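You operate a simulated robot arm through the tools that you are given. There is no shell and no other tool. Be economical: measure what you need, move in short steps, check, and stop when the job is done.

Carry out the task below with a simulated two-armed robot. There is one attempt and no reset: what you move stays moved.

## Task
Take the cartridge with a green cap and leave it on the top of the tub ledge. Put the cartridge with a red cap on the kerb between the drains. Take the lot card with a green top on the top of the green bench and put it away on the top of the store counter. Take the yellow tine pin and put it on top of the lot card with an orange top. The order is free. Set down upright: lot card with a green top.

The check looks at the end state, three seconds after you hand in, the way a careful person would. Anything else that was tipped, shoved, dropped, spilled or broken makes it a failure. A push-on lid holds only when it is set on centred and level and pressed home; a screw cap is set on level and turned clockwise until tight.

## Robot
Two 7-joint arms with two-finger parallel grippers on one trunk, on a base that drives. Base frame: it is fixed to the floor where the robot stands at the start and does not move with it; the origin is under the middle of the robot, x ahead of it, y to its left, z up; the surface under the hand at the start is at about z = 0.72. Units: m, rad, N and s.
The left shoulder is at the start at [0.07, 0.177, 1.099], the right one opposite. With the tool pointing down near the work surface each hand reaches from about 0.22 to 0.72 m from the robot's upright axis, wherever it stands, measured 20 degrees to its own side. Places, roughly: cartridge with a green cap (7x7x16 cm) [0.7, -0.2, 0.8]; cartridge with a red cap (7x7x16 cm) [0.7, -0.3, 0.8]; kerb between the drains [-1.9, -1.7, 0.2]; lot card with a green top [0, 7.25, 1]; lot card with an orange top [-2.25, 5.5, 0.75]; top of the store counter (116x22 cm) [-2.04, 5.8, 0.84]; top of the tub ledge [0.5, -1.6, 0.9]; yellow tine pin (2x2x11 cm) [0, 7.7, 0.9]. Payload 3.43 kg a hand.
The TCP of each hand is the grasp point between the finger pads, 0.03 m short of the fingertips. In the tool frame z runs along the fingers and y along their closing line. Largest opening 0.094 m; finger width 0.028, thickness 0.01; the body of the gripper, 0.05 by 0.096 m, starts 0.055 m behind the TCP.
Orientation is told as [roll, pitch, yaw] about the base's x, y, z axes, in that order, counted from this pose: with the fingers straight down and closing along the base's y, the tool's x points along the base's -x, its y along +y and its z along -z.

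## Interface
- The arms move only by the tool play_rows. It takes "left_commands", "right_commands" or both (then of equal length, played together; a hand with none holds still); each is a list of rows, each an object (a shift or turn left out is 0, a gripper value left out holds the last) with "rot": the turn, a rotation vector about the tool's x, y, z in units of 6 degrees (1.0 is 6 degrees), a list of three; "slide": the shift along the tool's x, y, z in units of 40 mm (1.0 is 40 mm), a list of three; "grip": the gripper command, from -1 (shut) to 1 (fully open), values between in proportion. In form: [{"rot": [ax, ay, az], "slide": [x, y, z], "grip": grip}, ...]. A call has 1 to 20 rows; each row shifts and turns the commanded pose from where the row before left it, along the tool's axes as they then stand. A call with a number of a shift or a turn outside -1 to 1 is refused whole. Each row takes 0.2 s and may step no farther than 0.05 m and 0.15 rad from the row before; otherwise, or with a gripper value out of range, the whole call is refused. A pose out of reach is approached as far as the arm can. The call stops where the force on the tool passes 40 N (or 10 N more than at its start, if that is more) or the arm is blocked; 0.2 s more then pass. The fingers move at their own pace (about 0.153 m/s each) and stop on an object; they squeeze with about 23 N. The grip force told is the motor's: it shows also when the fingers shut on nothing. Time passes only in rows, and 0.2 s behind the last, so rows that do not move let the fingers close. The reply holds the time, the measured pose of the TCP, the force on the tool along the base axes, the opening and the grip force, in the units named above and with some noise, with the torque about the TCP (base axes, N m) and any sound that the robot's microphone picked up.
- Cameras (640 x 400 px; columns grow to the right, rows downward): "scene" is now at [0.1202, -0.0358, 1.397]; the picture's right is [-0.48, -0.87, 0.00], its down [-0.66, 0.37, -0.65] and it looks along [0.57, -0.32, -0.76] (base axes); focal length 247 px, centre (320, 200). "left" rides on the left gripper at [0.076, -0.014, -0.102] in its tool frame; the picture's right is [0.18, 0.98, 0.00], its down [-0.75, 0.14, -0.64] and it looks along [-0.63, 0.12, 0.77] (tool axes); focal length 243 px, centre (320, 200). "right" rides on the right gripper at [0.076, 0.014, -0.103] in its tool frame; the picture's right is [-0.18, 0.98, 0.00], its down [-0.75, -0.14, -0.64] and it looks along [-0.63, -0.12, 0.77] (tool axes); focal length 243 px, centre (320, 200). There is no depth. A picture from a camera that has moved, and an enlarged one, comes with that camera's place and axes in the base frame and with its lens.
- capture(camera): a new picture of that camera. It takes no simulated time.
- slide_trunk(by): slides the trunk up (or, below 0, down) by that many m; the arms and the scene camera ride with it, the base frame stays. It gives what a move gives, with no picture.
- roll_base(legs): drives the robot by 1 to 6 legs, each [ahead, turn to the left] in m and rad, along the robot's own axes; the way and the turn of a leg run together, so that a leg with both is an arc; at most 1.5 m and 3.142 rad a leg. The arms and the cameras ride along, it lands a little off, and it stops where it bumps. It gives what a move gives.
- aim_head(pan, tilt): turns the head with the scene camera to pan (to the left, within 1.501 rad either way) and tilt (down, from -0.506 to 1.204), counted from straight ahead of the robot. It gives what a move gives.
- zoom(camera, box): a new picture of the part [left, top, right, bottom] of that camera's present view, enlarged. It takes no simulated time.
- close_job(): hands the job in; it is judged then, once.

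Go step by step. Nothing tells you exact positions but the pictures and the camera data: compare them with the known pose of the tool, close in by small moves and look again before you grip or let go. The budget is 165 turns and 138 pictures, counting those below and the enlarged ones. Unless the task says otherwise, let go and move clear before handing in.

The tools are called as name(argument=value, ...) on one line, values as JSON. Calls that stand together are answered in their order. play_rows: Moves the arms, as the interface text tells. Its arguments: {"type":"object","properties":{"left_commands":{"type":"array","items":{"type":"object","properties":{"rot":{"type":"array","items":{"type":"number"}},"slide":{"type":"array","items":{"type":"number"}},"grip":{"type":"number"}}}},"right_commands":{"type":"array","items":{"type":"object","properties":{"rot":{"type":"array","items":{"type":"number"}},"slide":{"type":"array","items":{"type":"number"}},"grip":{"type":"number"}}}}},"required":[]} The other tools are called the same way: slide_trunk (by) slides the trunk up or down; roll_base (legs) drives the base; aim_head (pan, tilt) turns the head that bears the scene camera; capture (camera) takes a picture; zoom (camera, box) takes an enlarged picture of a part of a camera's view; close_job () hands the job in.

At the start:

```text
clock: 0.0
left_tool_pos: [0.6067, 0.0525, 0.9747]
left_orientation: [0.0, 0.001, 0.001]
left_wrist_force: [0.4, 0.2, -0.7]
left_moment: [-0.02, -0.01, -0.05]
left_gripper_width: 0.0943
left_grasp_force: 0.0
right_tool_pos: [0.3716, -0.3187, 0.9933]
right_orientation: [0.014, 0.0, -0.001]
right_wrist_force: [0.6, -0.7, 0.9]
right_moment: [-0.02, 0.01, -0.01]
right_gripper_width: 0.0942
right_grasp_force: 0.0
trunk travel left (down, up): [-0.679, 0.161]
robot x, y, heading: [-0.0012, 0.0024, 0.001]
head pan, tilt: [-0.506, 0.862]
```

scene: 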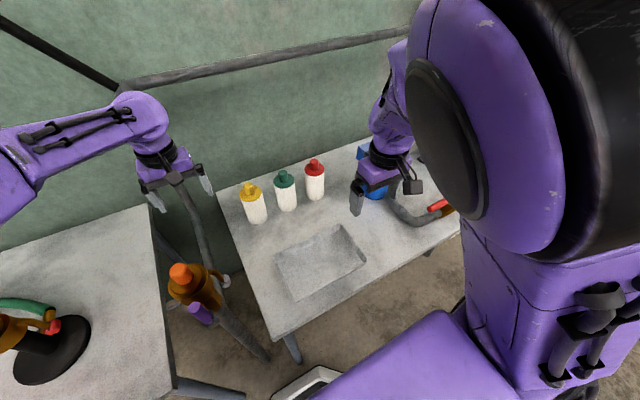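
right: 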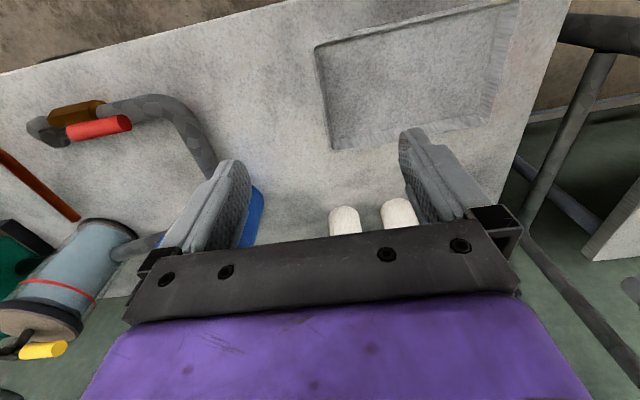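
left: 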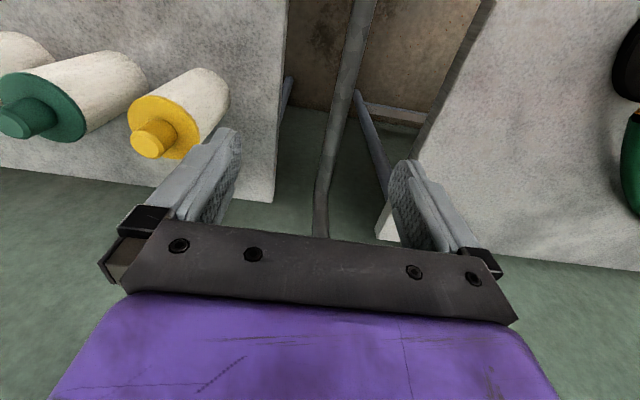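

I see the yellow, green and red cartridges in a row at about x 0.65, with green near y -0.20 and red near y -0.31. I'll take a closer look at them before planning the grips.

zoom(camera="scene", box=[210, 130, 370, 230])

aim_head(pan=-1.5, tilt=0.35)

capture(camera="scene")

```text
4.00 times, centred on (290, 180) of scene
camera zoom: at [0.1202, -0.0358, 1.397], right [-0.48, -0.87, 0.0], down [-0.66, 0.37, -0.65], along [0.57, -0.32, -0.76], focal length 989 px, centre (440, 280)
```

zoom: 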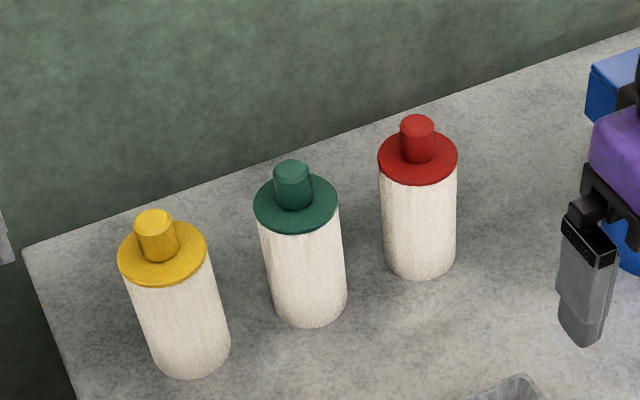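

```text
clock: 1.3
left_tool_pos: [0.6052, 0.0526, 0.9739]
left_orientation: [0.001, -0.001, -0.001]
left_wrist_force: [-0.8, -0.6, 0.0]
left_moment: [-0.02, -0.01, 0.0]
left_gripper_width: 0.0941
left_grasp_force: 0.1
right_tool_pos: [0.3705, -0.3179, 0.9921]
right_orientation: [0.015, 0.001, -0.004]
right_wrist_force: [0.3, 0.9, 0.5]
right_moment: [0.03, 0.0, -0.01]
right_gripper_width: 0.0941
right_grasp_force: 0.0
trunk travel left (down, up): [-0.679, 0.161]
robot x, y, heading: [-0.0004, -0.0033, -0.003]
head pan, tilt: [-1.499, 0.351]
```

```text
133 pictures are left
camera scene: at [0.0592, -0.0911, 1.4416], right [-1.0, -0.07, 0.0], down [-0.03, 0.34, -0.94], along [0.07, -0.94, -0.34], focal length 247 px, centre (320, 200)
```

scene: 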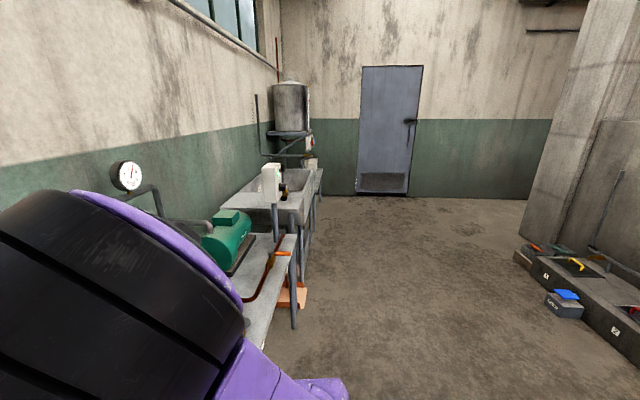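

The tub is ahead-right past the pump table, and the drains with the kerb are off to the right. I'll zoom on both goal areas.

zoom(camera="scene", box=[210, 140, 338, 220])

zoom(camera="scene", box=[500, 225, 640, 345])

aim_head(pan=1.5, tilt=0.2)

capture(camera="scene")

```text
5.00 times, centred on (274, 180) of scene
camera zoom: at [0.0592, -0.0911, 1.4416], right [-1.0, -0.07, 0.0], down [-0.03, 0.34, -0.94], along [0.07, -0.94, -0.34], focal length 1236 px, centre (550, 300)
```

zoom: 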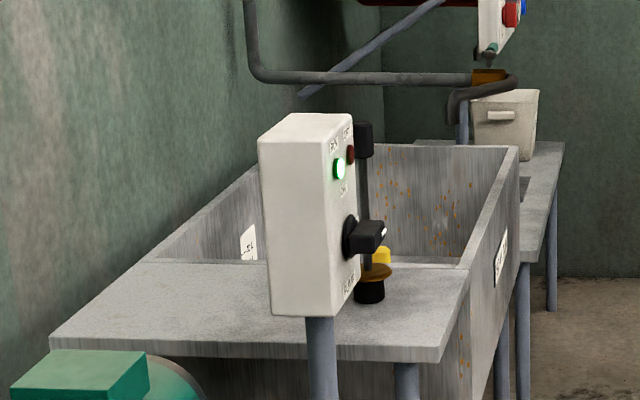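

```text
3.33 times, centred on (570, 285) of scene
camera zoom: at [0.0592, -0.0911, 1.4416], right [-1.0, -0.07, 0.0], down [-0.03, 0.34, -0.94], along [0.07, -0.94, -0.34], focal length 824 px, centre (-513, -83)
```

zoom: 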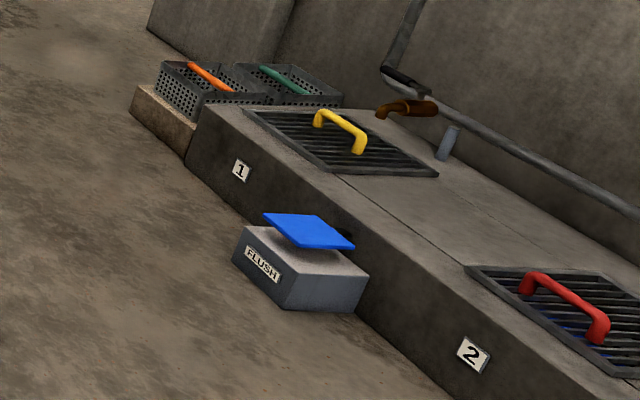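

```text
clock: 3.9
left_tool_pos: [0.6057, 0.0526, 0.9732]
left_orientation: [0.001, 0.0, -0.001]
left_wrist_force: [-0.1, -0.5, -1.0]
left_moment: [-0.04, -0.04, 0.0]
left_gripper_width: 0.0941
left_grasp_force: 0.0
right_tool_pos: [0.3714, -0.3167, 0.9937]
right_orientation: [0.016, 0.0, -0.004]
right_wrist_force: [1.4, -0.6, 0.2]
right_moment: [-0.01, 0.01, 0.03]
right_gripper_width: 0.0939
right_grasp_force: 0.1
trunk travel left (down, up): [-0.679, 0.161]
robot x, y, heading: [-0.0039, -0.0011, -0.002]
head pan, tilt: [1.499, 0.201]
```

```text
130 pictures are left
camera scene: at [0.0591, 0.0948, 1.4556], right [1.0, -0.07, 0.0], down [-0.01, -0.2, -0.98], along [0.07, 0.98, -0.2], focal length 247 px, centre (320, 200)
```

scene: 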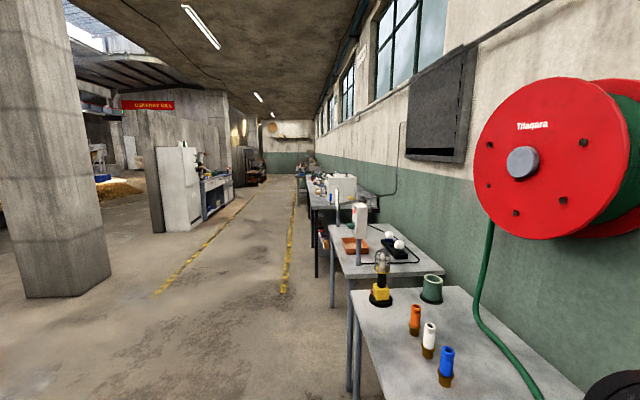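

Green is at about (0.663, -0.21) and red at (0.664, -0.32), with tops near z 0.88. I'll move the right hand out above red first.

play_rows(right_commands=[{"slide": [-1, 0, 0], "grip": 1}, {"slide": [-1, 0, 0]}, {"slide": [-1, 0, 0]}, {"slide": [-1, 0, 0]}, {"slide": [-1, 0, 0]}, {"slide": [-1, 0, 0]}, {"slide": [-1, -0.08, 0]}, {"slide": [-0.3, 0, 0]}, {}, {}])

aim_head(pan=-0.5, tilt=0.7)

capture(camera="scene")

capture(camera="right")

```text
clock: 6.1
left_tool_pos: [0.6057, 0.0514, 0.9733]
left_orientation: [0.001, -0.001, 0.0]
left_wrist_force: [0.6, -0.4, 0.2]
left_moment: [-0.02, -0.02, -0.02]
left_gripper_width: 0.094
left_grasp_force: 0.0
right_tool_pos: [0.6627, -0.3216, 0.9946]
right_orientation: [0.015, 0.0, -0.002]
right_wrist_force: [0.0, -0.1, 0.4]
right_moment: [0.0, 0.01, 0.01]
right_gripper_width: 0.094
right_grasp_force: 0.1
trunk travel left (down, up): [-0.679, 0.161]
robot x, y, heading: [0.0015, 0.0016, 0.005]
head pan, tilt: [1.499, 0.201]
```

```text
clock: 8.0
left_tool_pos: [0.6048, 0.0538, 0.9737]
left_orientation: [0.001, -0.001, 0.0]
left_wrist_force: [-1.3, 0.1, 1.0]
left_moment: [0.05, 0.02, 0.0]
left_gripper_width: 0.0941
left_grasp_force: 0.0
right_tool_pos: [0.6616, -0.3225, 0.994]
right_orientation: [0.013, -0.001, -0.002]
right_wrist_force: [0.0, 0.2, 0.2]
right_moment: [-0.01, 0.04, 0.01]
right_gripper_width: 0.094
right_grasp_force: 0.2
trunk travel left (down, up): [-0.679, 0.161]
robot x, y, heading: [0.002, -0.0003, -0.002]
head pan, tilt: [-0.499, 0.7]
```

```text
129 pictures are left
camera scene: at [0.1271, -0.0389, 1.4102], right [-0.48, -0.88, 0.0], down [-0.57, 0.31, -0.76], along [0.67, -0.37, -0.64], focal length 247 px, centre (320, 200)
```

scene: 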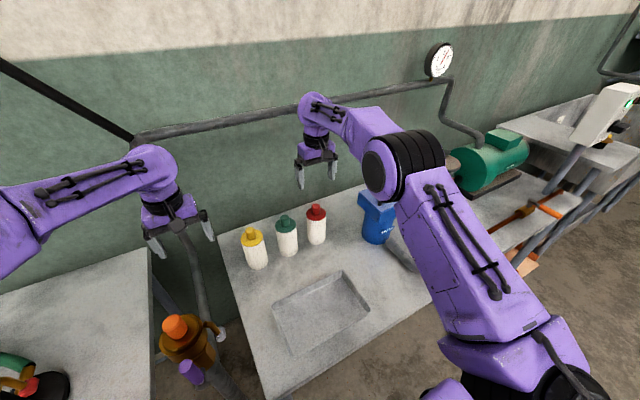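

```text
128 pictures are left
camera right: at [0.5857, -0.3082, 1.0953], right [0.19, 0.98, 0.01], down [0.75, -0.15, 0.64], along [0.63, -0.11, -0.77], focal length 243 px, centre (320, 200)
```

right: 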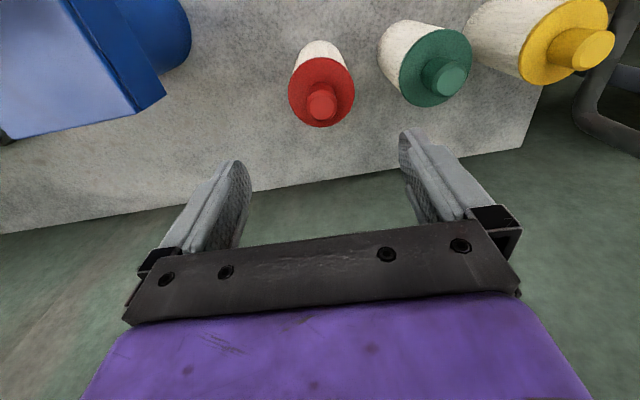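

The wrist camera puts red at (0.657, -0.317) and green at (0.656, -0.213). I'll lower the right hand around red and close.

play_rows(right_commands=[{"slide": [0.08, 0.1, 1], "grip": 1}, {"slide": [0, 0, 1]}, {"slide": [0, 0, 1]}, {"slide": [0, 0, 0.85]}, {}, {"grip": -1}, {"grip": -1}, {}, {}])

capture(camera="scene")

```text
clock: 10.0
left_tool_pos: [0.6057, 0.0524, 0.973]
left_orientation: [-0.001, -0.001, -0.001]
left_wrist_force: [0.4, 0.2, -0.4]
left_moment: [-0.01, 0.02, -0.01]
left_gripper_width: 0.0937
left_grasp_force: 0.1
right_tool_pos: [0.6587, -0.3145, 0.8418]
right_orientation: [0.013, -0.001, 0.0]
right_wrist_force: [-0.9, -0.4, 0.5]
right_moment: [0.06, 0.08, 0.02]
right_gripper_width: 0.0663
right_grasp_force: 23.3
trunk travel left (down, up): [-0.679, 0.161]
robot x, y, heading: [-0.0019, -0.0005, -0.004]
head pan, tilt: [-0.499, 0.7]
```

```text
127 pictures are left
camera scene: at [0.1268, -0.0389, 1.4102], right [-0.48, -0.88, 0.0], down [-0.57, 0.31, -0.76], along [0.67, -0.37, -0.64], focal length 247 px, centre (320, 200)
```

scene: 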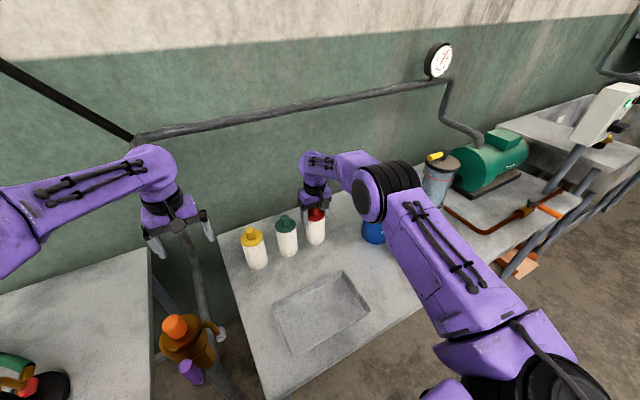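

Red is held (6.6 cm grip). I'll lift it straight up, draw it back, and raise the left hand slightly so it can cross above yellow.

play_rows(right_commands=[{"slide": [0, 0, -1]}, {"slide": [0, 0, -1]}, {"slide": [0, 0, -1]}, {"slide": [0, 0, -1]}, {"slide": [0, 0, -0.5]}, {"slide": [1, 0, 0]}, {"slide": [1, 0, 0]}, {"slide": [1, 0, 0]}, {"slide": [1, -0.5, 0]}, {"slide": [1, -1, 0]}, {"slide": [1, -1, 0]}, {"slide": [0.5, -1, 0]}, {}], left_commands=[{"slide": [0, 0, -0.5]}, {"slide": [0, 0, -0.5]}, {}, {}, {}, {}, {}, {}, {}, {}, {}, {}, {}])

```text
refused: row 10 steps farther than a row can; nothing moved
```

play_rows(right_commands=[{"slide": [0, 0, -1]}, {"slide": [0, 0, -1]}, {"slide": [0, 0, -1]}, {"slide": [0, 0, -1]}, {"slide": [0, 0, -0.5]}, {"slide": [1, 0, 0]}, {"slide": [1, 0, 0]}, {"slide": [1, 0, 0]}, {"slide": [1, -0.5, 0]}, {"slide": [0.8, -0.8, 0]}, {"slide": [0.8, -0.8, 0]}, {"slide": [0.5, -0.8, 0]}, {}], left_commands=[{"slide": [0, 0, -0.5]}, {"slide": [0, 0, -0.5]}, {}, {}, {}, {}, {}, {}, {}, {}, {}, {}, {}])

```text
clock: 12.8
left_tool_pos: [0.6057, 0.0524, 1.0125]
left_orientation: [0.001, 0.002, -0.001]
left_wrist_force: [-0.7, -0.1, -0.9]
left_moment: [0.02, -0.02, -0.04]
left_gripper_width: 0.0939
left_grasp_force: 0.0
right_tool_pos: [0.417, -0.4349, 1.0193]
right_orientation: [0.016, -0.002, -0.003]
right_wrist_force: [1.3, 0.0, -1.9]
right_moment: [0.01, 0.04, -0.01]
right_gripper_width: 0.0664
right_grasp_force: 22.9
trunk travel left (down, up): [-0.679, 0.161]
robot x, y, heading: [-0.0019, -0.0006, 0.001]
head pan, tilt: [-0.499, 0.7]
```

Red hangs clear. Now the left hand crosses over to above green.

play_rows(left_commands=[{"slide": [-0.28, -0.8, 0]}, {"slide": [-0.2, -0.95, 0]}, {"slide": [-0.2, -0.95, 0]}, {"slide": [-0.2, -0.95, 0]}, {"slide": [-0.2, -0.95, 0]}, {"slide": [-0.2, -0.95, 0]}, {"slide": [0, -1, 0]}, {}, {}])

capture(camera="left")

capture(camera="scene")

```text
clock: 14.8
left_tool_pos: [0.6043, -0.0646, 1.0059]
left_orientation: [-0.001, 0.0, 0.0]
left_wrist_force: [-0.6, 0.2, -0.2]
left_moment: [0.0, 0.02, 0.0]
left_gripper_width: 0.0936
left_grasp_force: 0.1
left hand out of reach, approached as far as the arm can: row 3, 4, 5, 6, 7
right_tool_pos: [0.4166, -0.4349, 1.0198]
right_orientation: [0.014, 0.0, 0.0]
right_wrist_force: [0.5, 0.8, -2.1]
right_moment: [0.01, 0.01, -0.02]
right_gripper_width: 0.0663
right_grasp_force: 22.9
trunk travel left (down, up): [-0.679, 0.161]
robot x, y, heading: [-0.002, -0.0005, -0.001]
head pan, tilt: [-0.499, 0.7]
```

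```text
126 pictures are left
camera left: at [0.5266, -0.0788, 1.1078], right [-0.18, 0.98, 0.0], down [0.75, 0.14, 0.64], along [0.63, 0.12, -0.77], focal length 243 px, centre (320, 200)
```

left: 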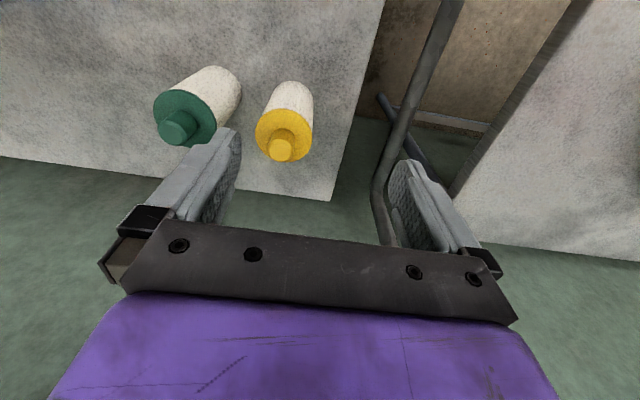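

```text
125 pictures are left
camera scene: at [0.1271, -0.0396, 1.4102], right [-0.48, -0.88, 0.0], down [-0.57, 0.31, -0.76], along [0.67, -0.37, -0.64], focal length 247 px, centre (320, 200)
```

scene: 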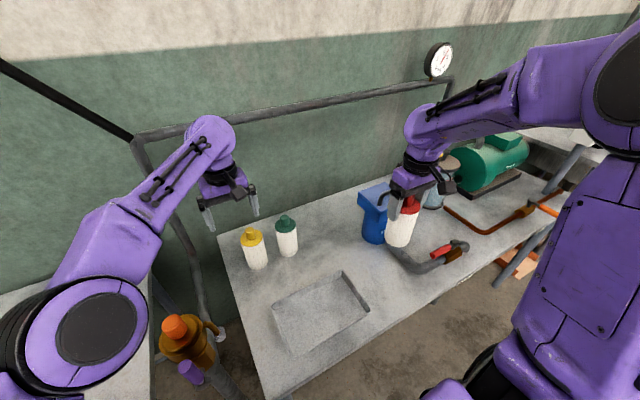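

The left arm can't cross that far, so I'll lift the right hand clear of the blue jug and turn the base right about 0.45 rad.

play_rows(right_commands=[{"slide": [0.5, 0, -0.8]}, {"slide": [0.5, 0, -0.8]}, {"slide": [0.5, 0, -0.8]}, {"slide": [0.5, 0, -0.8]}, {}])

roll_base(legs=[[0, -0.45]])

capture(camera="left")

```text
clock: 16.0
left_tool_pos: [0.6035, -0.0659, 1.0054]
left_orientation: [0.001, -0.001, 0.001]
left_wrist_force: [0.3, 0.9, -0.1]
left_moment: [0.01, 0.0, -0.01]
left_gripper_width: 0.094
left_grasp_force: 0.1
right_tool_pos: [0.3352, -0.4373, 1.1434]
right_orientation: [0.014, 0.0, -0.002]
right_wrist_force: [0.3, -0.4, -2.0]
right_moment: [0.05, 0.01, 0.02]
right_gripper_width: 0.0665
right_grasp_force: 23.2
trunk travel left (down, up): [-0.679, 0.161]
robot x, y, heading: [-0.0015, 0.0002, -0.004]
head pan, tilt: [-0.499, 0.7]
```

```text
clock: 17.7
left_tool_pos: [0.5156, -0.32, 1.0049]
left_orientation: [0.0, 0.001, -0.448]
left_wrist_force: [-0.8, 0.8, -0.4]
left_moment: [0.01, 0.02, 0.02]
left_gripper_width: 0.0939
left_grasp_force: 0.0
right_tool_pos: [0.1111, -0.5391, 1.1442]
right_orientation: [0.013, 0.0, -0.451]
right_wrist_force: [0.9, -1.4, -3.3]
right_moment: [0.0, 0.0, 0.01]
right_gripper_width: 0.0662
right_grasp_force: 23.0
trunk travel left (down, up): [-0.679, 0.161]
robot x, y, heading: [-0.0004, 0.0035, -0.447]
head pan, tilt: [-0.499, 0.7]
```

```text
124 pictures are left
camera left: at [0.4403, -0.2995, 1.1076], right [0.26, 0.97, 0.0], down [0.74, -0.2, 0.64], along [0.62, -0.17, -0.77], focal length 243 px, centre (320, 200)
```

left: 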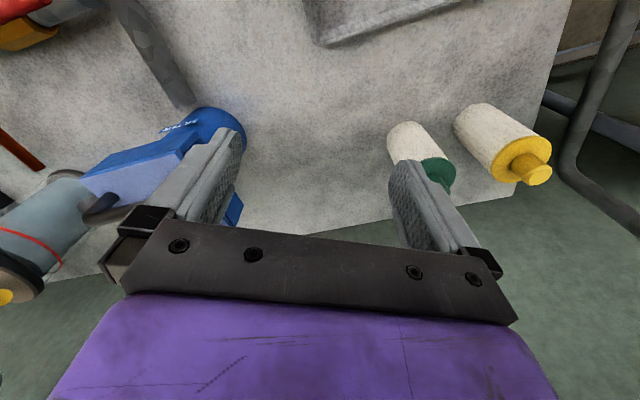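

Now slide the left hand over green: about -0.08 along tool x and +0.158 along tool y.

play_rows(left_commands=[{"slide": [-0.4, 0.79, 0], "grip": 1}, {"slide": [-0.4, 0.79, 0]}, {"slide": [-0.4, 0.79, 0]}, {"slide": [-0.4, 0.79, 0]}, {"slide": [-0.4, 0.79, 0]}, {}, {}])

capture(camera="left")

```text
clock: 19.3
left_tool_pos: [0.6537, -0.1959, 1.0026]
left_orientation: [-0.003, 0.0, -0.448]
left_wrist_force: [-0.6, 0.5, 0.4]
left_moment: [0.03, 0.01, 0.01]
left_gripper_width: 0.0941
left_grasp_force: 0.1
left hand out of reach, approached as far as the arm can: row 4, 5
right_tool_pos: [0.1122, -0.5385, 1.144]
right_orientation: [0.015, 0.0, -0.451]
right_wrist_force: [-0.5, 1.1, -2.8]
right_moment: [-0.02, 0.0, -0.01]
right_gripper_width: 0.0661
right_grasp_force: 23.0
trunk travel left (down, up): [-0.679, 0.161]
robot x, y, heading: [0.0001, -0.0042, -0.444]
head pan, tilt: [-0.499, 0.7]
```

```text
123 pictures are left
camera left: at [0.5776, -0.1743, 1.1052], right [0.26, 0.97, 0.0], down [0.74, -0.2, 0.64], along [0.62, -0.17, -0.77], focal length 243 px, centre (320, 200)
```

left: 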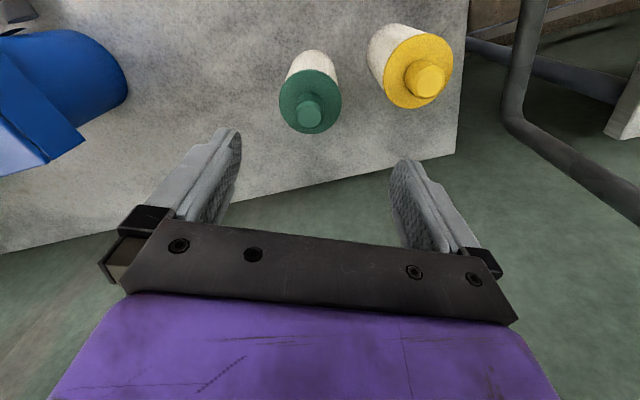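

The wrist view puts green's knob at about (0.654, -0.206), 1 cm off the hand. I'll nudge over and descend partway, then check.

play_rows(left_commands=[{"slide": [-0.05, -0.25, 0.5]}, {"slide": [0, 0, 0.7]}, {}])

capture(camera="left")

```text
clock: 20.1
left_tool_pos: [0.6503, -0.2066, 0.9554]
left_orientation: [0.002, 0.0, -0.45]
left_wrist_force: [0.5, -0.8, 0.4]
left_moment: [0.0, -0.01, -0.01]
left_gripper_width: 0.0942
left_grasp_force: 0.0
right_tool_pos: [0.1113, -0.538, 1.1451]
right_orientation: [0.014, -0.001, -0.451]
right_wrist_force: [-0.8, 0.4, -1.8]
right_moment: [0.03, 0.0, 0.02]
right_gripper_width: 0.0664
right_grasp_force: 22.8
trunk travel left (down, up): [-0.679, 0.161]
robot x, y, heading: [0.0001, 0.0022, -0.449]
head pan, tilt: [-0.499, 0.7]
```

```text
122 pictures are left
camera left: at [0.5745, -0.1852, 1.0585], right [0.26, 0.97, 0.0], down [0.74, -0.2, 0.64], along [0.62, -0.17, -0.77], focal length 243 px, centre (320, 200)
```

left: 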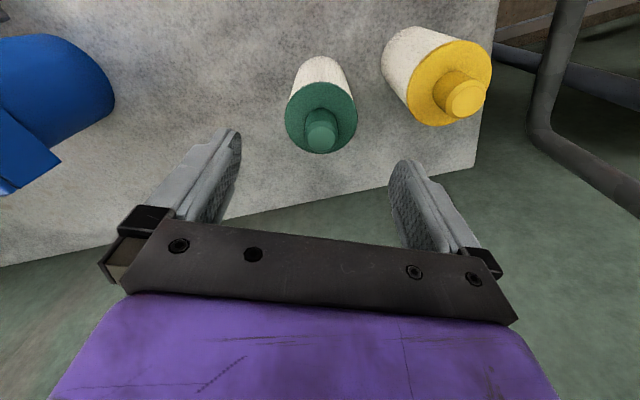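

Aligned within 3 mm. Descend to about z 0.84 and close.

play_rows(left_commands=[{"slide": [-0.07, 0.02, 0.95]}, {"slide": [0, 0, 0.95]}, {"slide": [0, 0, 0.95]}, {}, {"grip": -1}, {"grip": -1}, {}, {}])

capture(camera="left")

```text
clock: 21.9
left_tool_pos: [0.652, -0.2026, 0.8409]
left_orientation: [0.001, 0.001, -0.449]
left_wrist_force: [0.2, 0.1, -0.4]
left_moment: [-0.02, 0.04, 0.02]
left_gripper_width: 0.0689
left_grasp_force: 22.8
left hand out of reach, approached as far as the arm can: row 3
right_tool_pos: [0.1131, -0.5388, 1.1435]
right_orientation: [0.013, 0.0, -0.45]
right_wrist_force: [0.5, -1.0, -2.9]
right_moment: [0.01, 0.0, 0.0]
right_gripper_width: 0.0662
right_grasp_force: 22.8
trunk travel left (down, up): [-0.679, 0.161]
robot x, y, heading: [0.0003, -0.002, -0.447]
head pan, tilt: [-0.499, 0.7]
```

```text
121 pictures are left
camera left: at [0.5758, -0.1818, 0.9425], right [0.26, 0.97, 0.0], down [0.74, -0.2, 0.64], along [0.62, -0.17, -0.77], focal length 243 px, centre (320, 200)
```

left: 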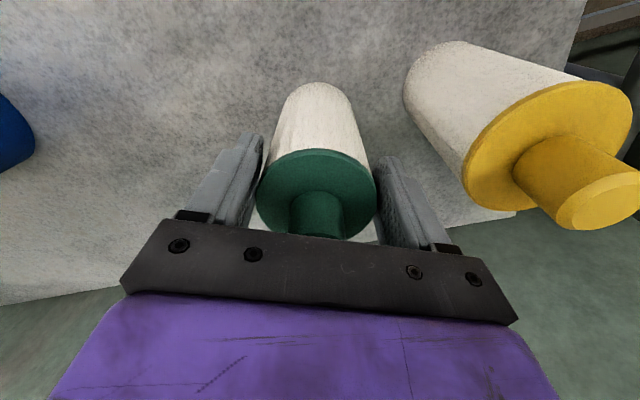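

Green is gripped at 6.9 cm. Lift straight up, then retract it toward the body.

play_rows(left_commands=[{"slide": [0, 0, -1]}, {"slide": [0, 0, -1]}, {"slide": [0, 0, -1]}, {"slide": [0, 0, -1]}, {"slide": [0, 0, -1]}, {"slide": [0.8, 0, -0.7]}, {"slide": [0.8, 0, -0.7]}, {"slide": [0.8, 0, -0.7]}, {"slide": [0.9, 0.3, 0]}, {"slide": [0.9, 0.3, 0]}, {"slide": [0.9, 0.3, 0]}, {"slide": [0.9, 0.3, 0]}, {"slide": [0.9, 0.3, 0]}, {"slide": [0, 0.3, 0]}, {}])

aim_head(pan=0, tilt=0.6)

capture(camera="scene")

```text
clock: 25.1
left_tool_pos: [0.433, -0.0088, 1.1125]
left_orientation: [0.001, 0.002, -0.448]
left_wrist_force: [-1.0, -0.9, -2.7]
left_moment: [0.01, 0.05, 0.02]
left_gripper_width: 0.0688
left_grasp_force: 23.0
left hand out of reach, approached as far as the arm can: row 5
right_tool_pos: [0.1132, -0.5383, 1.1431]
right_orientation: [0.013, 0.0, -0.45]
right_wrist_force: [0.4, 0.5, -2.8]
right_moment: [0.01, 0.0, -0.01]
right_gripper_width: 0.0661
right_grasp_force: 23.2
trunk travel left (down, up): [-0.679, 0.161]
robot x, y, heading: [-0.0002, 0.003, -0.445]
head pan, tilt: [-0.499, 0.7]
```

```text
clock: 26.0
left_tool_pos: [0.4312, -0.0094, 1.1125]
left_orientation: [0.0, 0.002, -0.449]
left_wrist_force: [0.9, 0.0, -3.7]
left_moment: [0.01, 0.03, 0.04]
left_gripper_width: 0.0688
left_grasp_force: 23.2
right_tool_pos: [0.1132, -0.5387, 1.1445]
right_orientation: [0.014, 0.0, -0.451]
right_wrist_force: [-0.7, 0.0, -2.6]
right_moment: [-0.03, 0.02, 0.01]
right_gripper_width: 0.0663
right_grasp_force: 23.1
trunk travel left (down, up): [-0.679, 0.161]
robot x, y, heading: [0.0008, -0.0019, -0.451]
head pan, tilt: [0.0, 0.6]
```

```text
120 pictures are left
camera scene: at [0.1273, -0.0587, 1.4188], right [-0.43, -0.9, 0.0], down [-0.51, 0.25, -0.82], along [0.74, -0.36, -0.57], focal length 247 px, centre (320, 200)
```

scene: 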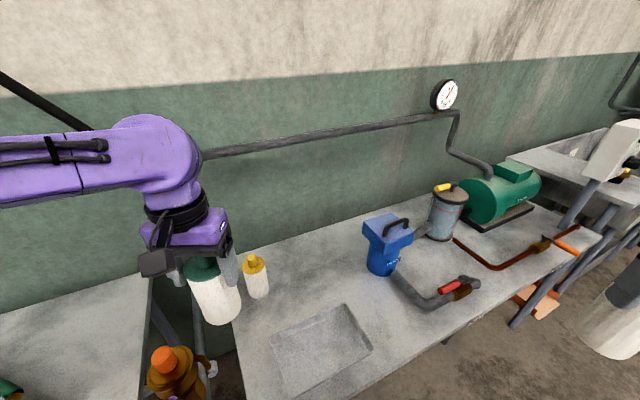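

Both cartridges are held clear. I'll turn right and drive toward a spot left of the tub ledge front.

roll_base(legs=[[0, -1.35], [1.45, 0]])

aim_head(pan=1.4, tilt=0.6)

capture(camera="scene")

```text
clock: 36.6
left_tool_pos: [-0.2789, -1.8384, 1.1126]
left_orientation: [-0.001, -0.002, -1.831]
left_wrist_force: [0.2, -0.9, -2.4]
left_moment: [0.03, -0.03, -0.01]
left_gripper_width: 0.0689
left_grasp_force: 22.8
right_tool_pos: [-0.8575, -1.6237, 1.1445]
right_orientation: [0.013, 0.0, -1.834]
right_wrist_force: [0.2, 0.7, -1.9]
right_moment: [-0.01, 0.0, 0.0]
right_gripper_width: 0.0654
right_grasp_force: 22.3
trunk travel left (down, up): [-0.679, 0.161]
robot x, y, heading: [-0.3528, -1.4104, -1.834]
head pan, tilt: [0.0, 0.6]
```

```text
clock: 38.1
left_tool_pos: [-0.2784, -1.8393, 1.1123]
left_orientation: [0.001, 0.0, -1.829]
left_wrist_force: [0.1, 0.5, -2.5]
left_moment: [0.03, -0.01, 0.02]
left_gripper_width: 0.0688
left_grasp_force: 22.2
right_tool_pos: [-0.8575, -1.6247, 1.1442]
right_orientation: [0.014, -0.001, -1.833]
right_wrist_force: [0.2, 0.2, -2.4]
right_moment: [0.03, 0.0, 0.0]
right_gripper_width: 0.0653
right_grasp_force: 22.7
trunk travel left (down, up): [-0.679, 0.161]
robot x, y, heading: [-0.3477, -1.413, -1.833]
head pan, tilt: [1.4, 0.6]
```

```text
119 pictures are left
camera scene: at [-0.2814, -1.4961, 1.4188], right [-0.42, -0.91, 0.0], down [-0.51, 0.24, -0.83], along [0.75, -0.34, -0.56], focal length 247 px, centre (320, 200)
```

scene: 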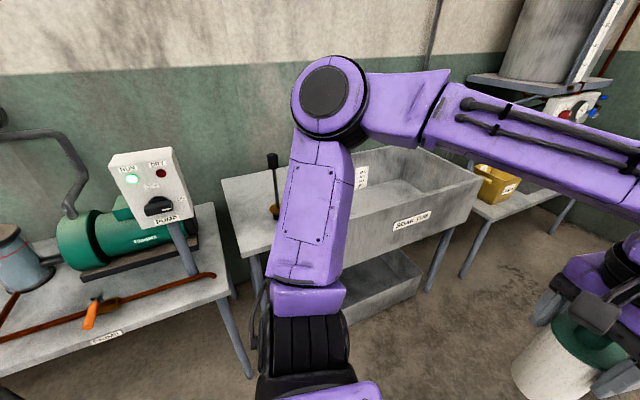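

The switch post stands at the pump table's end (about 0.4, -1.33) and a lever tap sits on the ledge. I'll turn left to face the ledge.

roll_base(legs=[[0, 1.6]])

aim_head(pan=0.0, tilt=0.5)

capture(camera="scene")

```text
clock: 42.4
left_tool_pos: [0.0739, -1.3317, 1.1137]
left_orientation: [-0.001, 0.0, -0.24]
left_wrist_force: [0.5, -0.1, -2.1]
left_moment: [0.02, 0.05, -0.01]
left_gripper_width: 0.0667
left_grasp_force: 22.9
right_tool_pos: [-0.1294, -1.916, 1.1446]
right_orientation: [0.014, 0.0, -0.242]
right_wrist_force: [0.9, 0.0, -1.8]
right_moment: [0.0, 0.0, 0.01]
right_gripper_width: 0.0654
right_grasp_force: 23.1
trunk travel left (down, up): [-0.679, 0.161]
robot x, y, heading: [-0.3471, -1.4115, -0.238]
head pan, tilt: [1.4, 0.6]
```

```text
clock: 43.9
left_tool_pos: [0.0735, -1.3317, 1.1124]
left_orientation: [0.0, -0.002, -0.24]
left_wrist_force: [0.7, -0.5, -2.4]
left_moment: [0.02, 0.03, 0.03]
left_gripper_width: 0.0665
left_grasp_force: 22.7
right_tool_pos: [-0.1284, -1.9142, 1.1437]
right_orientation: [0.013, -0.002, -0.243]
right_wrist_force: [-0.2, -0.1, -2.1]
right_moment: [0.01, 0.01, -0.01]
right_gripper_width: 0.0654
right_grasp_force: 23.1
trunk travel left (down, up): [-0.679, 0.161]
robot x, y, heading: [-0.3486, -1.4135, -0.239]
head pan, tilt: [0.0, 0.499]
```

```text
118 pictures are left
camera scene: at [-0.2111, -1.444, 1.4279], right [-0.24, -0.97, 0.0], down [-0.47, 0.11, -0.88], along [0.85, -0.21, -0.48], focal length 247 px, centre (320, 200)
```

scene: 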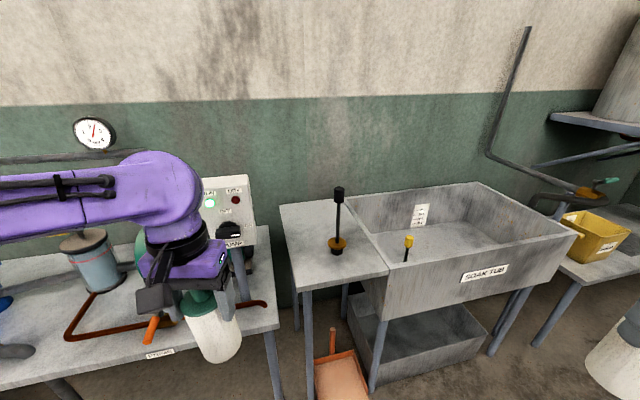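

The ledge spans roughly x 0.29–0.74, y -1.70 to -1.39, with the lever at (0.38, -1.65). I aim to set green at about (0.40, -1.50), so I'll bring the left hand inward and drive 0.2 m closer.

play_rows(left_commands=[{"slide": [0, -1, 0]}, {"slide": [0, -1, 0]}, {"slide": [0, -1, 0]}, {}])

roll_base(legs=[[0.2, 0]])

capture(camera="scene")

capture(camera="left")

```text
clock: 44.9
left_tool_pos: [0.0461, -1.4457, 1.1114]
left_orientation: [0.001, -0.001, -0.24]
left_wrist_force: [-0.8, 1.2, -2.1]
left_moment: [0.0, -0.02, 0.03]
left_gripper_width: 0.0669
left_grasp_force: 23.3
right_tool_pos: [-0.1292, -1.9146, 1.145]
right_orientation: [0.011, -0.001, -0.241]
right_wrist_force: [0.0, 1.2, -2.6]
right_moment: [-0.03, 0.03, 0.01]
right_gripper_width: 0.0655
right_grasp_force: 22.7
trunk travel left (down, up): [-0.679, 0.161]
robot x, y, heading: [-0.3513, -1.4113, -0.241]
head pan, tilt: [0.0, 0.499]
```

```text
clock: 46.5
left_tool_pos: [0.2401, -1.4948, 1.1131]
left_orientation: [-0.001, -0.002, -0.242]
left_wrist_force: [0.2, 0.0, -2.5]
left_moment: [0.0, 0.0, 0.02]
left_gripper_width: 0.0667
left_grasp_force: 22.9
right_tool_pos: [0.0634, -1.9646, 1.1453]
right_orientation: [0.014, 0.0, -0.243]
right_wrist_force: [0.8, -0.1, -2.6]
right_moment: [0.03, 0.03, 0.0]
right_gripper_width: 0.0652
right_grasp_force: 23.1
trunk travel left (down, up): [-0.679, 0.161]
robot x, y, heading: [-0.1563, -1.4596, -0.239]
head pan, tilt: [0.0, 0.499]
```

```text
117 pictures are left
camera scene: at [-0.017, -1.4921, 1.428], right [-0.24, -0.97, 0.0], down [-0.46, 0.11, -0.88], along [0.85, -0.21, -0.48], focal length 247 px, centre (320, 200)
```

scene: 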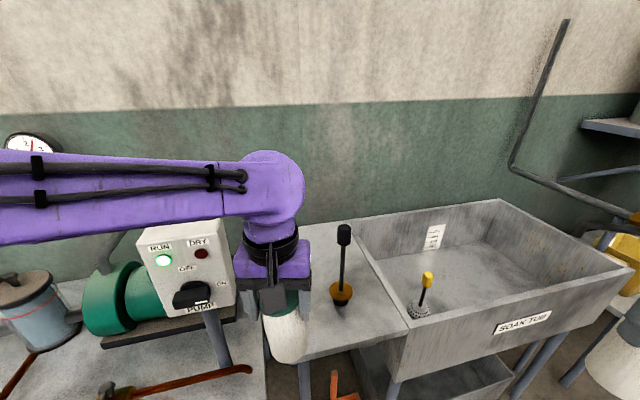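

```text
116 pictures are left
camera left: at [0.1618, -1.4895, 1.2156], right [0.06, 1.0, 0.0], down [0.76, -0.04, 0.64], along [0.64, -0.04, -0.77], focal length 243 px, centre (320, 200)
```

left: 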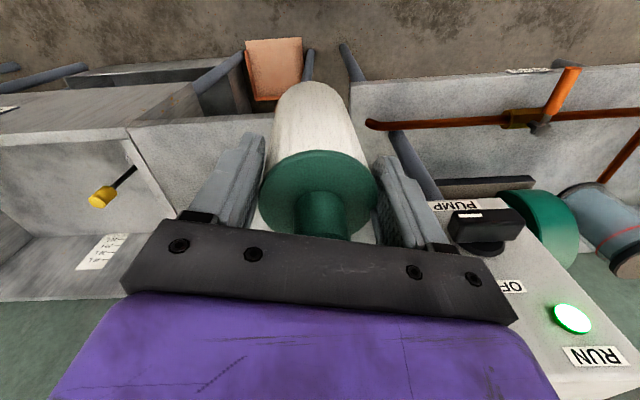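

There's roughly 6–7 cm free on both sides of the hand at (0.41, -1.525), between the switch box and the lever. I'll move there at height and look.

play_rows(left_commands=[{"slide": [-0.86, 0.06, 0]}, {"slide": [-0.86, 0.06, 0]}, {"slide": [-0.86, 0.06, 0]}, {"slide": [-0.86, 0.06, 0]}, {"slide": [-0.86, 0.06, 0]}, {}, {}])

capture(camera="scene")

capture(camera="left")

```text
clock: 48.1
left_tool_pos: [0.4112, -1.5245, 1.1134]
left_orientation: [0.001, 0.0, -0.242]
left_wrist_force: [-0.2, 0.8, -2.5]
left_moment: [-0.01, 0.04, -0.02]
left_gripper_width: 0.0667
left_grasp_force: 22.7
right_tool_pos: [0.0642, -1.9641, 1.1459]
right_orientation: [0.014, 0.001, -0.245]
right_wrist_force: [0.3, 0.0, -2.6]
right_moment: [-0.01, 0.04, 0.02]
right_gripper_width: 0.0653
right_grasp_force: 23.3
trunk travel left (down, up): [-0.679, 0.161]
robot x, y, heading: [-0.1606, -1.4625, -0.24]
head pan, tilt: [0.0, 0.499]
```

```text
115 pictures are left
camera scene: at [-0.016, -1.4924, 1.4278], right [-0.24, -0.97, 0.0], down [-0.47, 0.11, -0.88], along [0.85, -0.21, -0.48], focal length 247 px, centre (320, 200)
```

scene: 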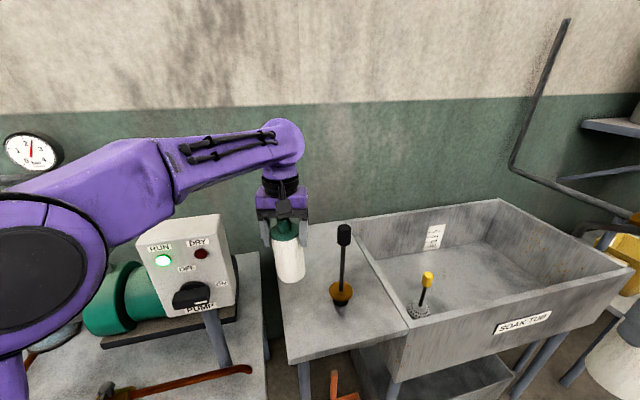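

```text
114 pictures are left
camera left: at [0.3327, -1.5191, 1.2161], right [0.06, 1.0, 0.0], down [0.77, -0.04, 0.64], along [0.64, -0.04, -0.77], focal length 243 px, centre (320, 200)
```

left: 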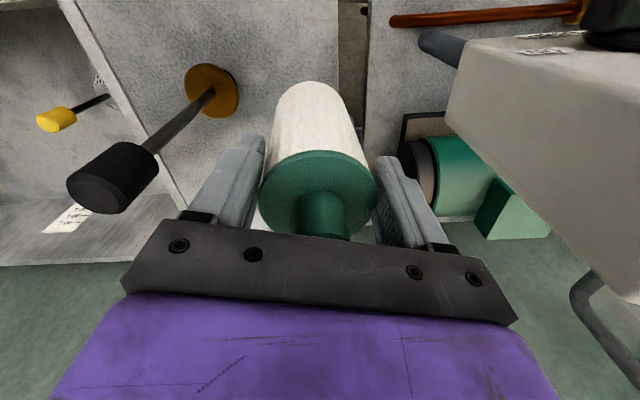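

Cross-checking the views, the ledge is lower and farther right than I thought: z ≈ 0.855, left edge y ≈ -1.505, lever at (0.42, -1.667). I'll shift to (0.46, -1.56) and descend partway.

play_rows(left_commands=[{"slide": [-0.7, -0.28, 0]}, {"slide": [-0.7, -0.28, 0]}, {"slide": [0, 0, 0.9]}, {"slide": [0, 0, 0.9]}, {"slide": [0, 0, 0.7]}, {}])

capture(camera="scene")

capture(camera="left")

```text
clock: 49.5
left_tool_pos: [0.4586, -1.5567, 1.0136]
left_orientation: [0.001, 0.0, -0.241]
left_wrist_force: [-0.8, 0.0, -2.2]
left_moment: [-0.01, 0.04, 0.05]
left_gripper_width: 0.0666
left_grasp_force: 22.8
right_tool_pos: [0.0647, -1.9641, 1.1436]
right_orientation: [0.014, -0.002, -0.246]
right_wrist_force: [-0.3, 1.1, -1.7]
right_moment: [-0.01, 0.0, -0.01]
right_gripper_width: 0.0651
right_grasp_force: 23.0
trunk travel left (down, up): [-0.679, 0.161]
robot x, y, heading: [-0.1544, -1.4604, -0.242]
head pan, tilt: [0.0, 0.499]
```

```text
113 pictures are left
camera scene: at [-0.0167, -1.4919, 1.4279], right [-0.24, -0.97, 0.0], down [-0.46, 0.11, -0.88], along [0.85, -0.21, -0.48], focal length 247 px, centre (320, 200)
```

scene: 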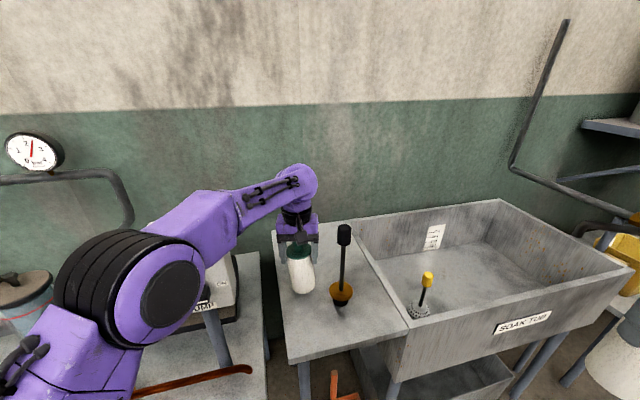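

```text
112 pictures are left
camera left: at [0.3808, -1.5525, 1.1166], right [0.06, 1.0, 0.0], down [0.77, -0.04, 0.64], along [0.64, -0.04, -0.77], focal length 243 px, centre (320, 200)
```

left: 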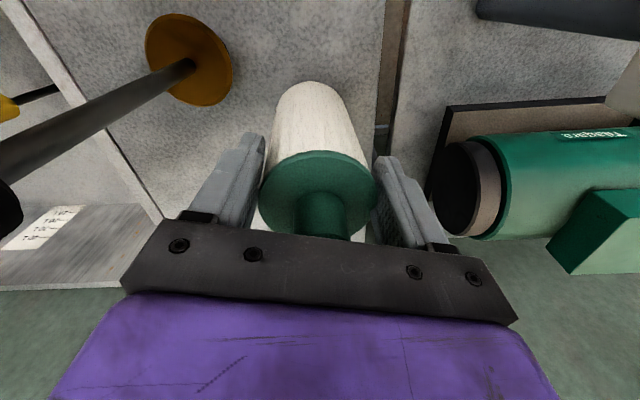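

The cartridge is above clear ledge surface. I'll descend gently until contact.

play_rows(left_commands=[{"slide": [0, 0, 0.3]}, {"slide": [0, 0, 0.3]}, {"slide": [0, 0, 0.15]}, {"slide": [0, 0, 0.1]}, {}])

zoom(camera="scene", box=[250, 200, 378, 320])

```text
clock: 50.7
left_tool_pos: [0.4575, -1.5604, 0.9827]
left_orientation: [0.002, -0.007, -0.241]
left_wrist_force: [3.3, -5.6, 18.4]
left_moment: [-0.03, -0.76, -0.17]
left_gripper_width: 0.0669
left_grasp_force: 23.3
right_tool_pos: [0.0636, -1.9637, 1.1453]
right_orientation: [0.016, -0.002, -0.244]
right_wrist_force: [-0.1, -0.4, -2.0]
right_moment: [0.0, 0.02, 0.02]
right_gripper_width: 0.0654
right_grasp_force: 22.9
trunk travel left (down, up): [-0.679, 0.161]
robot x, y, heading: [-0.1552, -1.4576, -0.243]
head pan, tilt: [0.0, 0.499]
```

```text
3.33 times, centred on (314, 260) of scene
camera zoom: at [-0.0192, -1.4935, 1.4284], right [-0.24, -0.97, 0.0], down [-0.46, 0.12, -0.88], along [0.85, -0.21, -0.48], focal length 824 px, centre (340, 0)
```

zoom: 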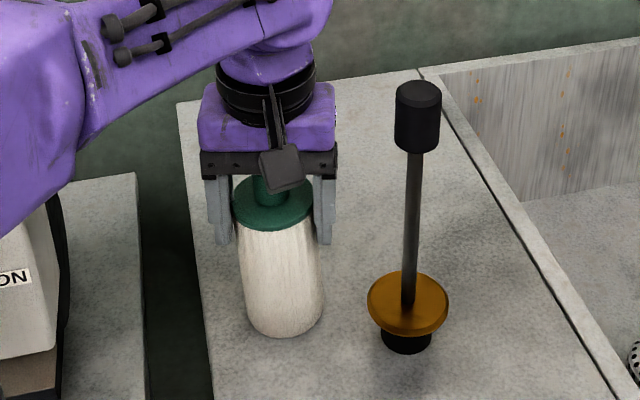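

Contact at 18 N: it stands on the ledge. Ease off, open and lift away.

play_rows(left_commands=[{"slide": [0, 0, -0.1]}, {"grip": 0.9}, {"grip": 0.9}, {}, {"slide": [0, 0, -0.5]}, {"slide": [0, 0, -1]}, {"slide": [0, 0, -1]}, {"slide": [0, 0, -1]}, {"slide": [0, 0, -1]}, {"slide": [1, 0, -0.5]}, {"slide": [1, 0, 0]}, {"slide": [1, 0, 0]}, {"slide": [1, 0, 0]}, {"slide": [1, 0, 0]}, {"slide": [0, 0, 0]}])

capture(camera="scene")

```text
clock: 53.9
left_tool_pos: [0.2639, -1.5122, 1.1624]
left_orientation: [0.002, 0.002, -0.24]
left_wrist_force: [0.2, -1.1, -0.1]
left_moment: [0.02, 0.04, 0.01]
left_gripper_width: 0.0894
left_grasp_force: 0.1
left hand out of reach, approached as far as the arm can: row 9
right_tool_pos: [0.065, -1.9639, 1.1443]
right_orientation: [0.014, 0.0, -0.243]
right_wrist_force: [-0.1, -0.3, -2.8]
right_moment: [0.04, 0.0, 0.01]
right_gripper_width: 0.0654
right_grasp_force: 22.8
trunk travel left (down, up): [-0.679, 0.161]
robot x, y, heading: [-0.1529, -1.4588, -0.242]
head pan, tilt: [0.0, 0.499]
```

```text
110 pictures are left
camera scene: at [-0.0156, -1.4931, 1.4278], right [-0.24, -0.97, 0.0], down [-0.47, 0.12, -0.88], along [0.85, -0.21, -0.48], focal length 247 px, centre (320, 200)
```

scene: 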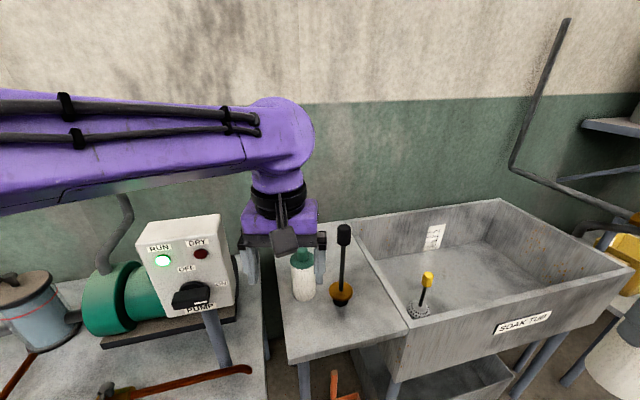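

Green stands upright on the ledge. Now I back off and drive toward the kerb for the red cartridge.

roll_base(legs=[[-0.4, 0], [0, -2.25], [0.7, 0]])

aim_head(pan=-0.3, tilt=0.6)

capture(camera="scene")

```text
clock: 65.1
left_tool_pos: [-1.3834, -2.0878, 1.1625]
left_orientation: [-0.001, 0.0, -2.471]
left_wrist_force: [0.4, -0.6, -0.4]
left_moment: [-0.03, 0.03, -0.02]
left_gripper_width: 0.0895
left_grasp_force: 0.0
right_tool_pos: [-1.6167, -1.6514, 1.1444]
right_orientation: [0.013, 0.002, -2.474]
right_wrist_force: [-0.3, -0.2, -2.1]
right_moment: [0.02, -0.01, -0.01]
right_gripper_width: 0.0654
right_grasp_force: 22.9
trunk travel left (down, up): [-0.679, 0.161]
robot x, y, heading: [-1.0853, -1.7872, -2.473]
head pan, tilt: [0.0, 0.499]
```

```text
clock: 65.9
left_tool_pos: [-1.3836, -2.0864, 1.1615]
left_orientation: [-0.001, 0.002, -2.472]
left_wrist_force: [0.4, 0.6, 0.2]
left_moment: [0.0, 0.01, 0.01]
left_gripper_width: 0.0893
left_grasp_force: 0.0
right_tool_pos: [-1.6179, -1.6522, 1.1432]
right_orientation: [0.015, -0.001, -2.475]
right_wrist_force: [0.4, 0.6, -2.9]
right_moment: [0.03, 0.05, 0.01]
right_gripper_width: 0.0651
right_grasp_force: 23.0
trunk travel left (down, up): [-0.679, 0.161]
robot x, y, heading: [-1.0849, -1.7834, -2.474]
head pan, tilt: [-0.3, 0.6]
```

```text
109 pictures are left
camera scene: at [-1.205, -1.8477, 1.4188], right [-0.36, 0.93, 0.0], down [0.53, 0.2, -0.82], along [-0.77, -0.3, -0.57], focal length 247 px, centre (320, 200)
```

scene: 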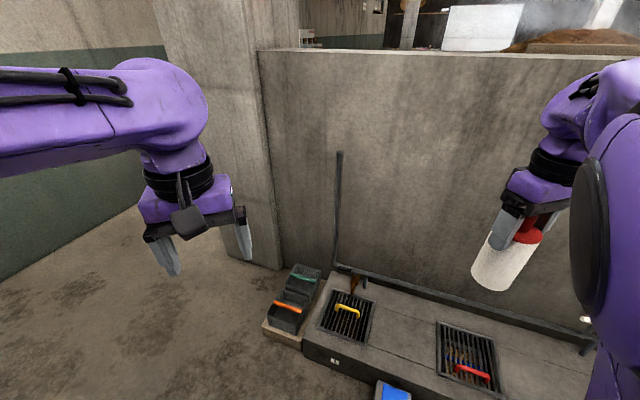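

The gap between the grates is centred near (-1.92, -1.71). I'll move closer, turn square to it, and lower the trunk.

roll_base(legs=[[0.15, 0], [0, -0.668]])

slide_trunk(by=-0.45)

aim_head(pan=-0.2, tilt=0.8)

capture(camera="scene")

```text
clock: 69.1
left_tool_pos: [-1.6224, -1.9299, 1.1616]
left_orientation: [-0.002, 0.001, -3.143]
left_wrist_force: [-0.9, -0.2, -0.1]
left_moment: [-0.02, -0.01, -0.01]
left_gripper_width: 0.0893
left_grasp_force: 0.1
right_tool_pos: [-1.5373, -1.4423, 1.1453]
right_orientation: [0.015, 0.0, 3.139]
right_wrist_force: [0.0, 0.5, -1.7]
right_moment: [0.04, 0.03, -0.04]
right_gripper_width: 0.0651
right_grasp_force: 22.8
trunk travel left (down, up): [-0.679, 0.161]
robot x, y, heading: [-1.2018, -1.8796, -3.142]
head pan, tilt: [-0.3, 0.6]
```

```text
refused: -0.45 is not a number from -0.4 to 0.4
```

```text
clock: 69.8
left_tool_pos: [-1.6224, -1.9308, 1.1621]
left_orientation: [0.0, -0.001, -3.139]
left_wrist_force: [0.1, -0.1, -0.3]
left_moment: [0.0, -0.02, 0.02]
left_gripper_width: 0.0892
left_grasp_force: 0.1
right_tool_pos: [-1.5363, -1.442, 1.144]
right_orientation: [0.014, 0.0, 3.139]
right_wrist_force: [0.5, -0.5, -1.6]
right_moment: [0.0, -0.03, -0.02]
right_gripper_width: 0.0651
right_grasp_force: 23.1
trunk travel left (down, up): [-0.679, 0.161]
robot x, y, heading: [-1.201, -1.8794, -3.143]
head pan, tilt: [-0.201, 0.799]
```

```text
108 pictures are left
camera scene: at [-1.3292, -1.8605, 1.402], right [0.2, 0.98, 0.0], down [0.7, -0.14, -0.7], along [-0.68, 0.14, -0.72], focal length 247 px, centre (320, 200)
```

scene: 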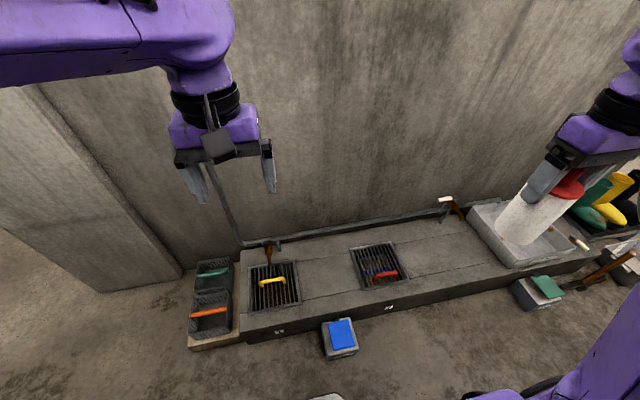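

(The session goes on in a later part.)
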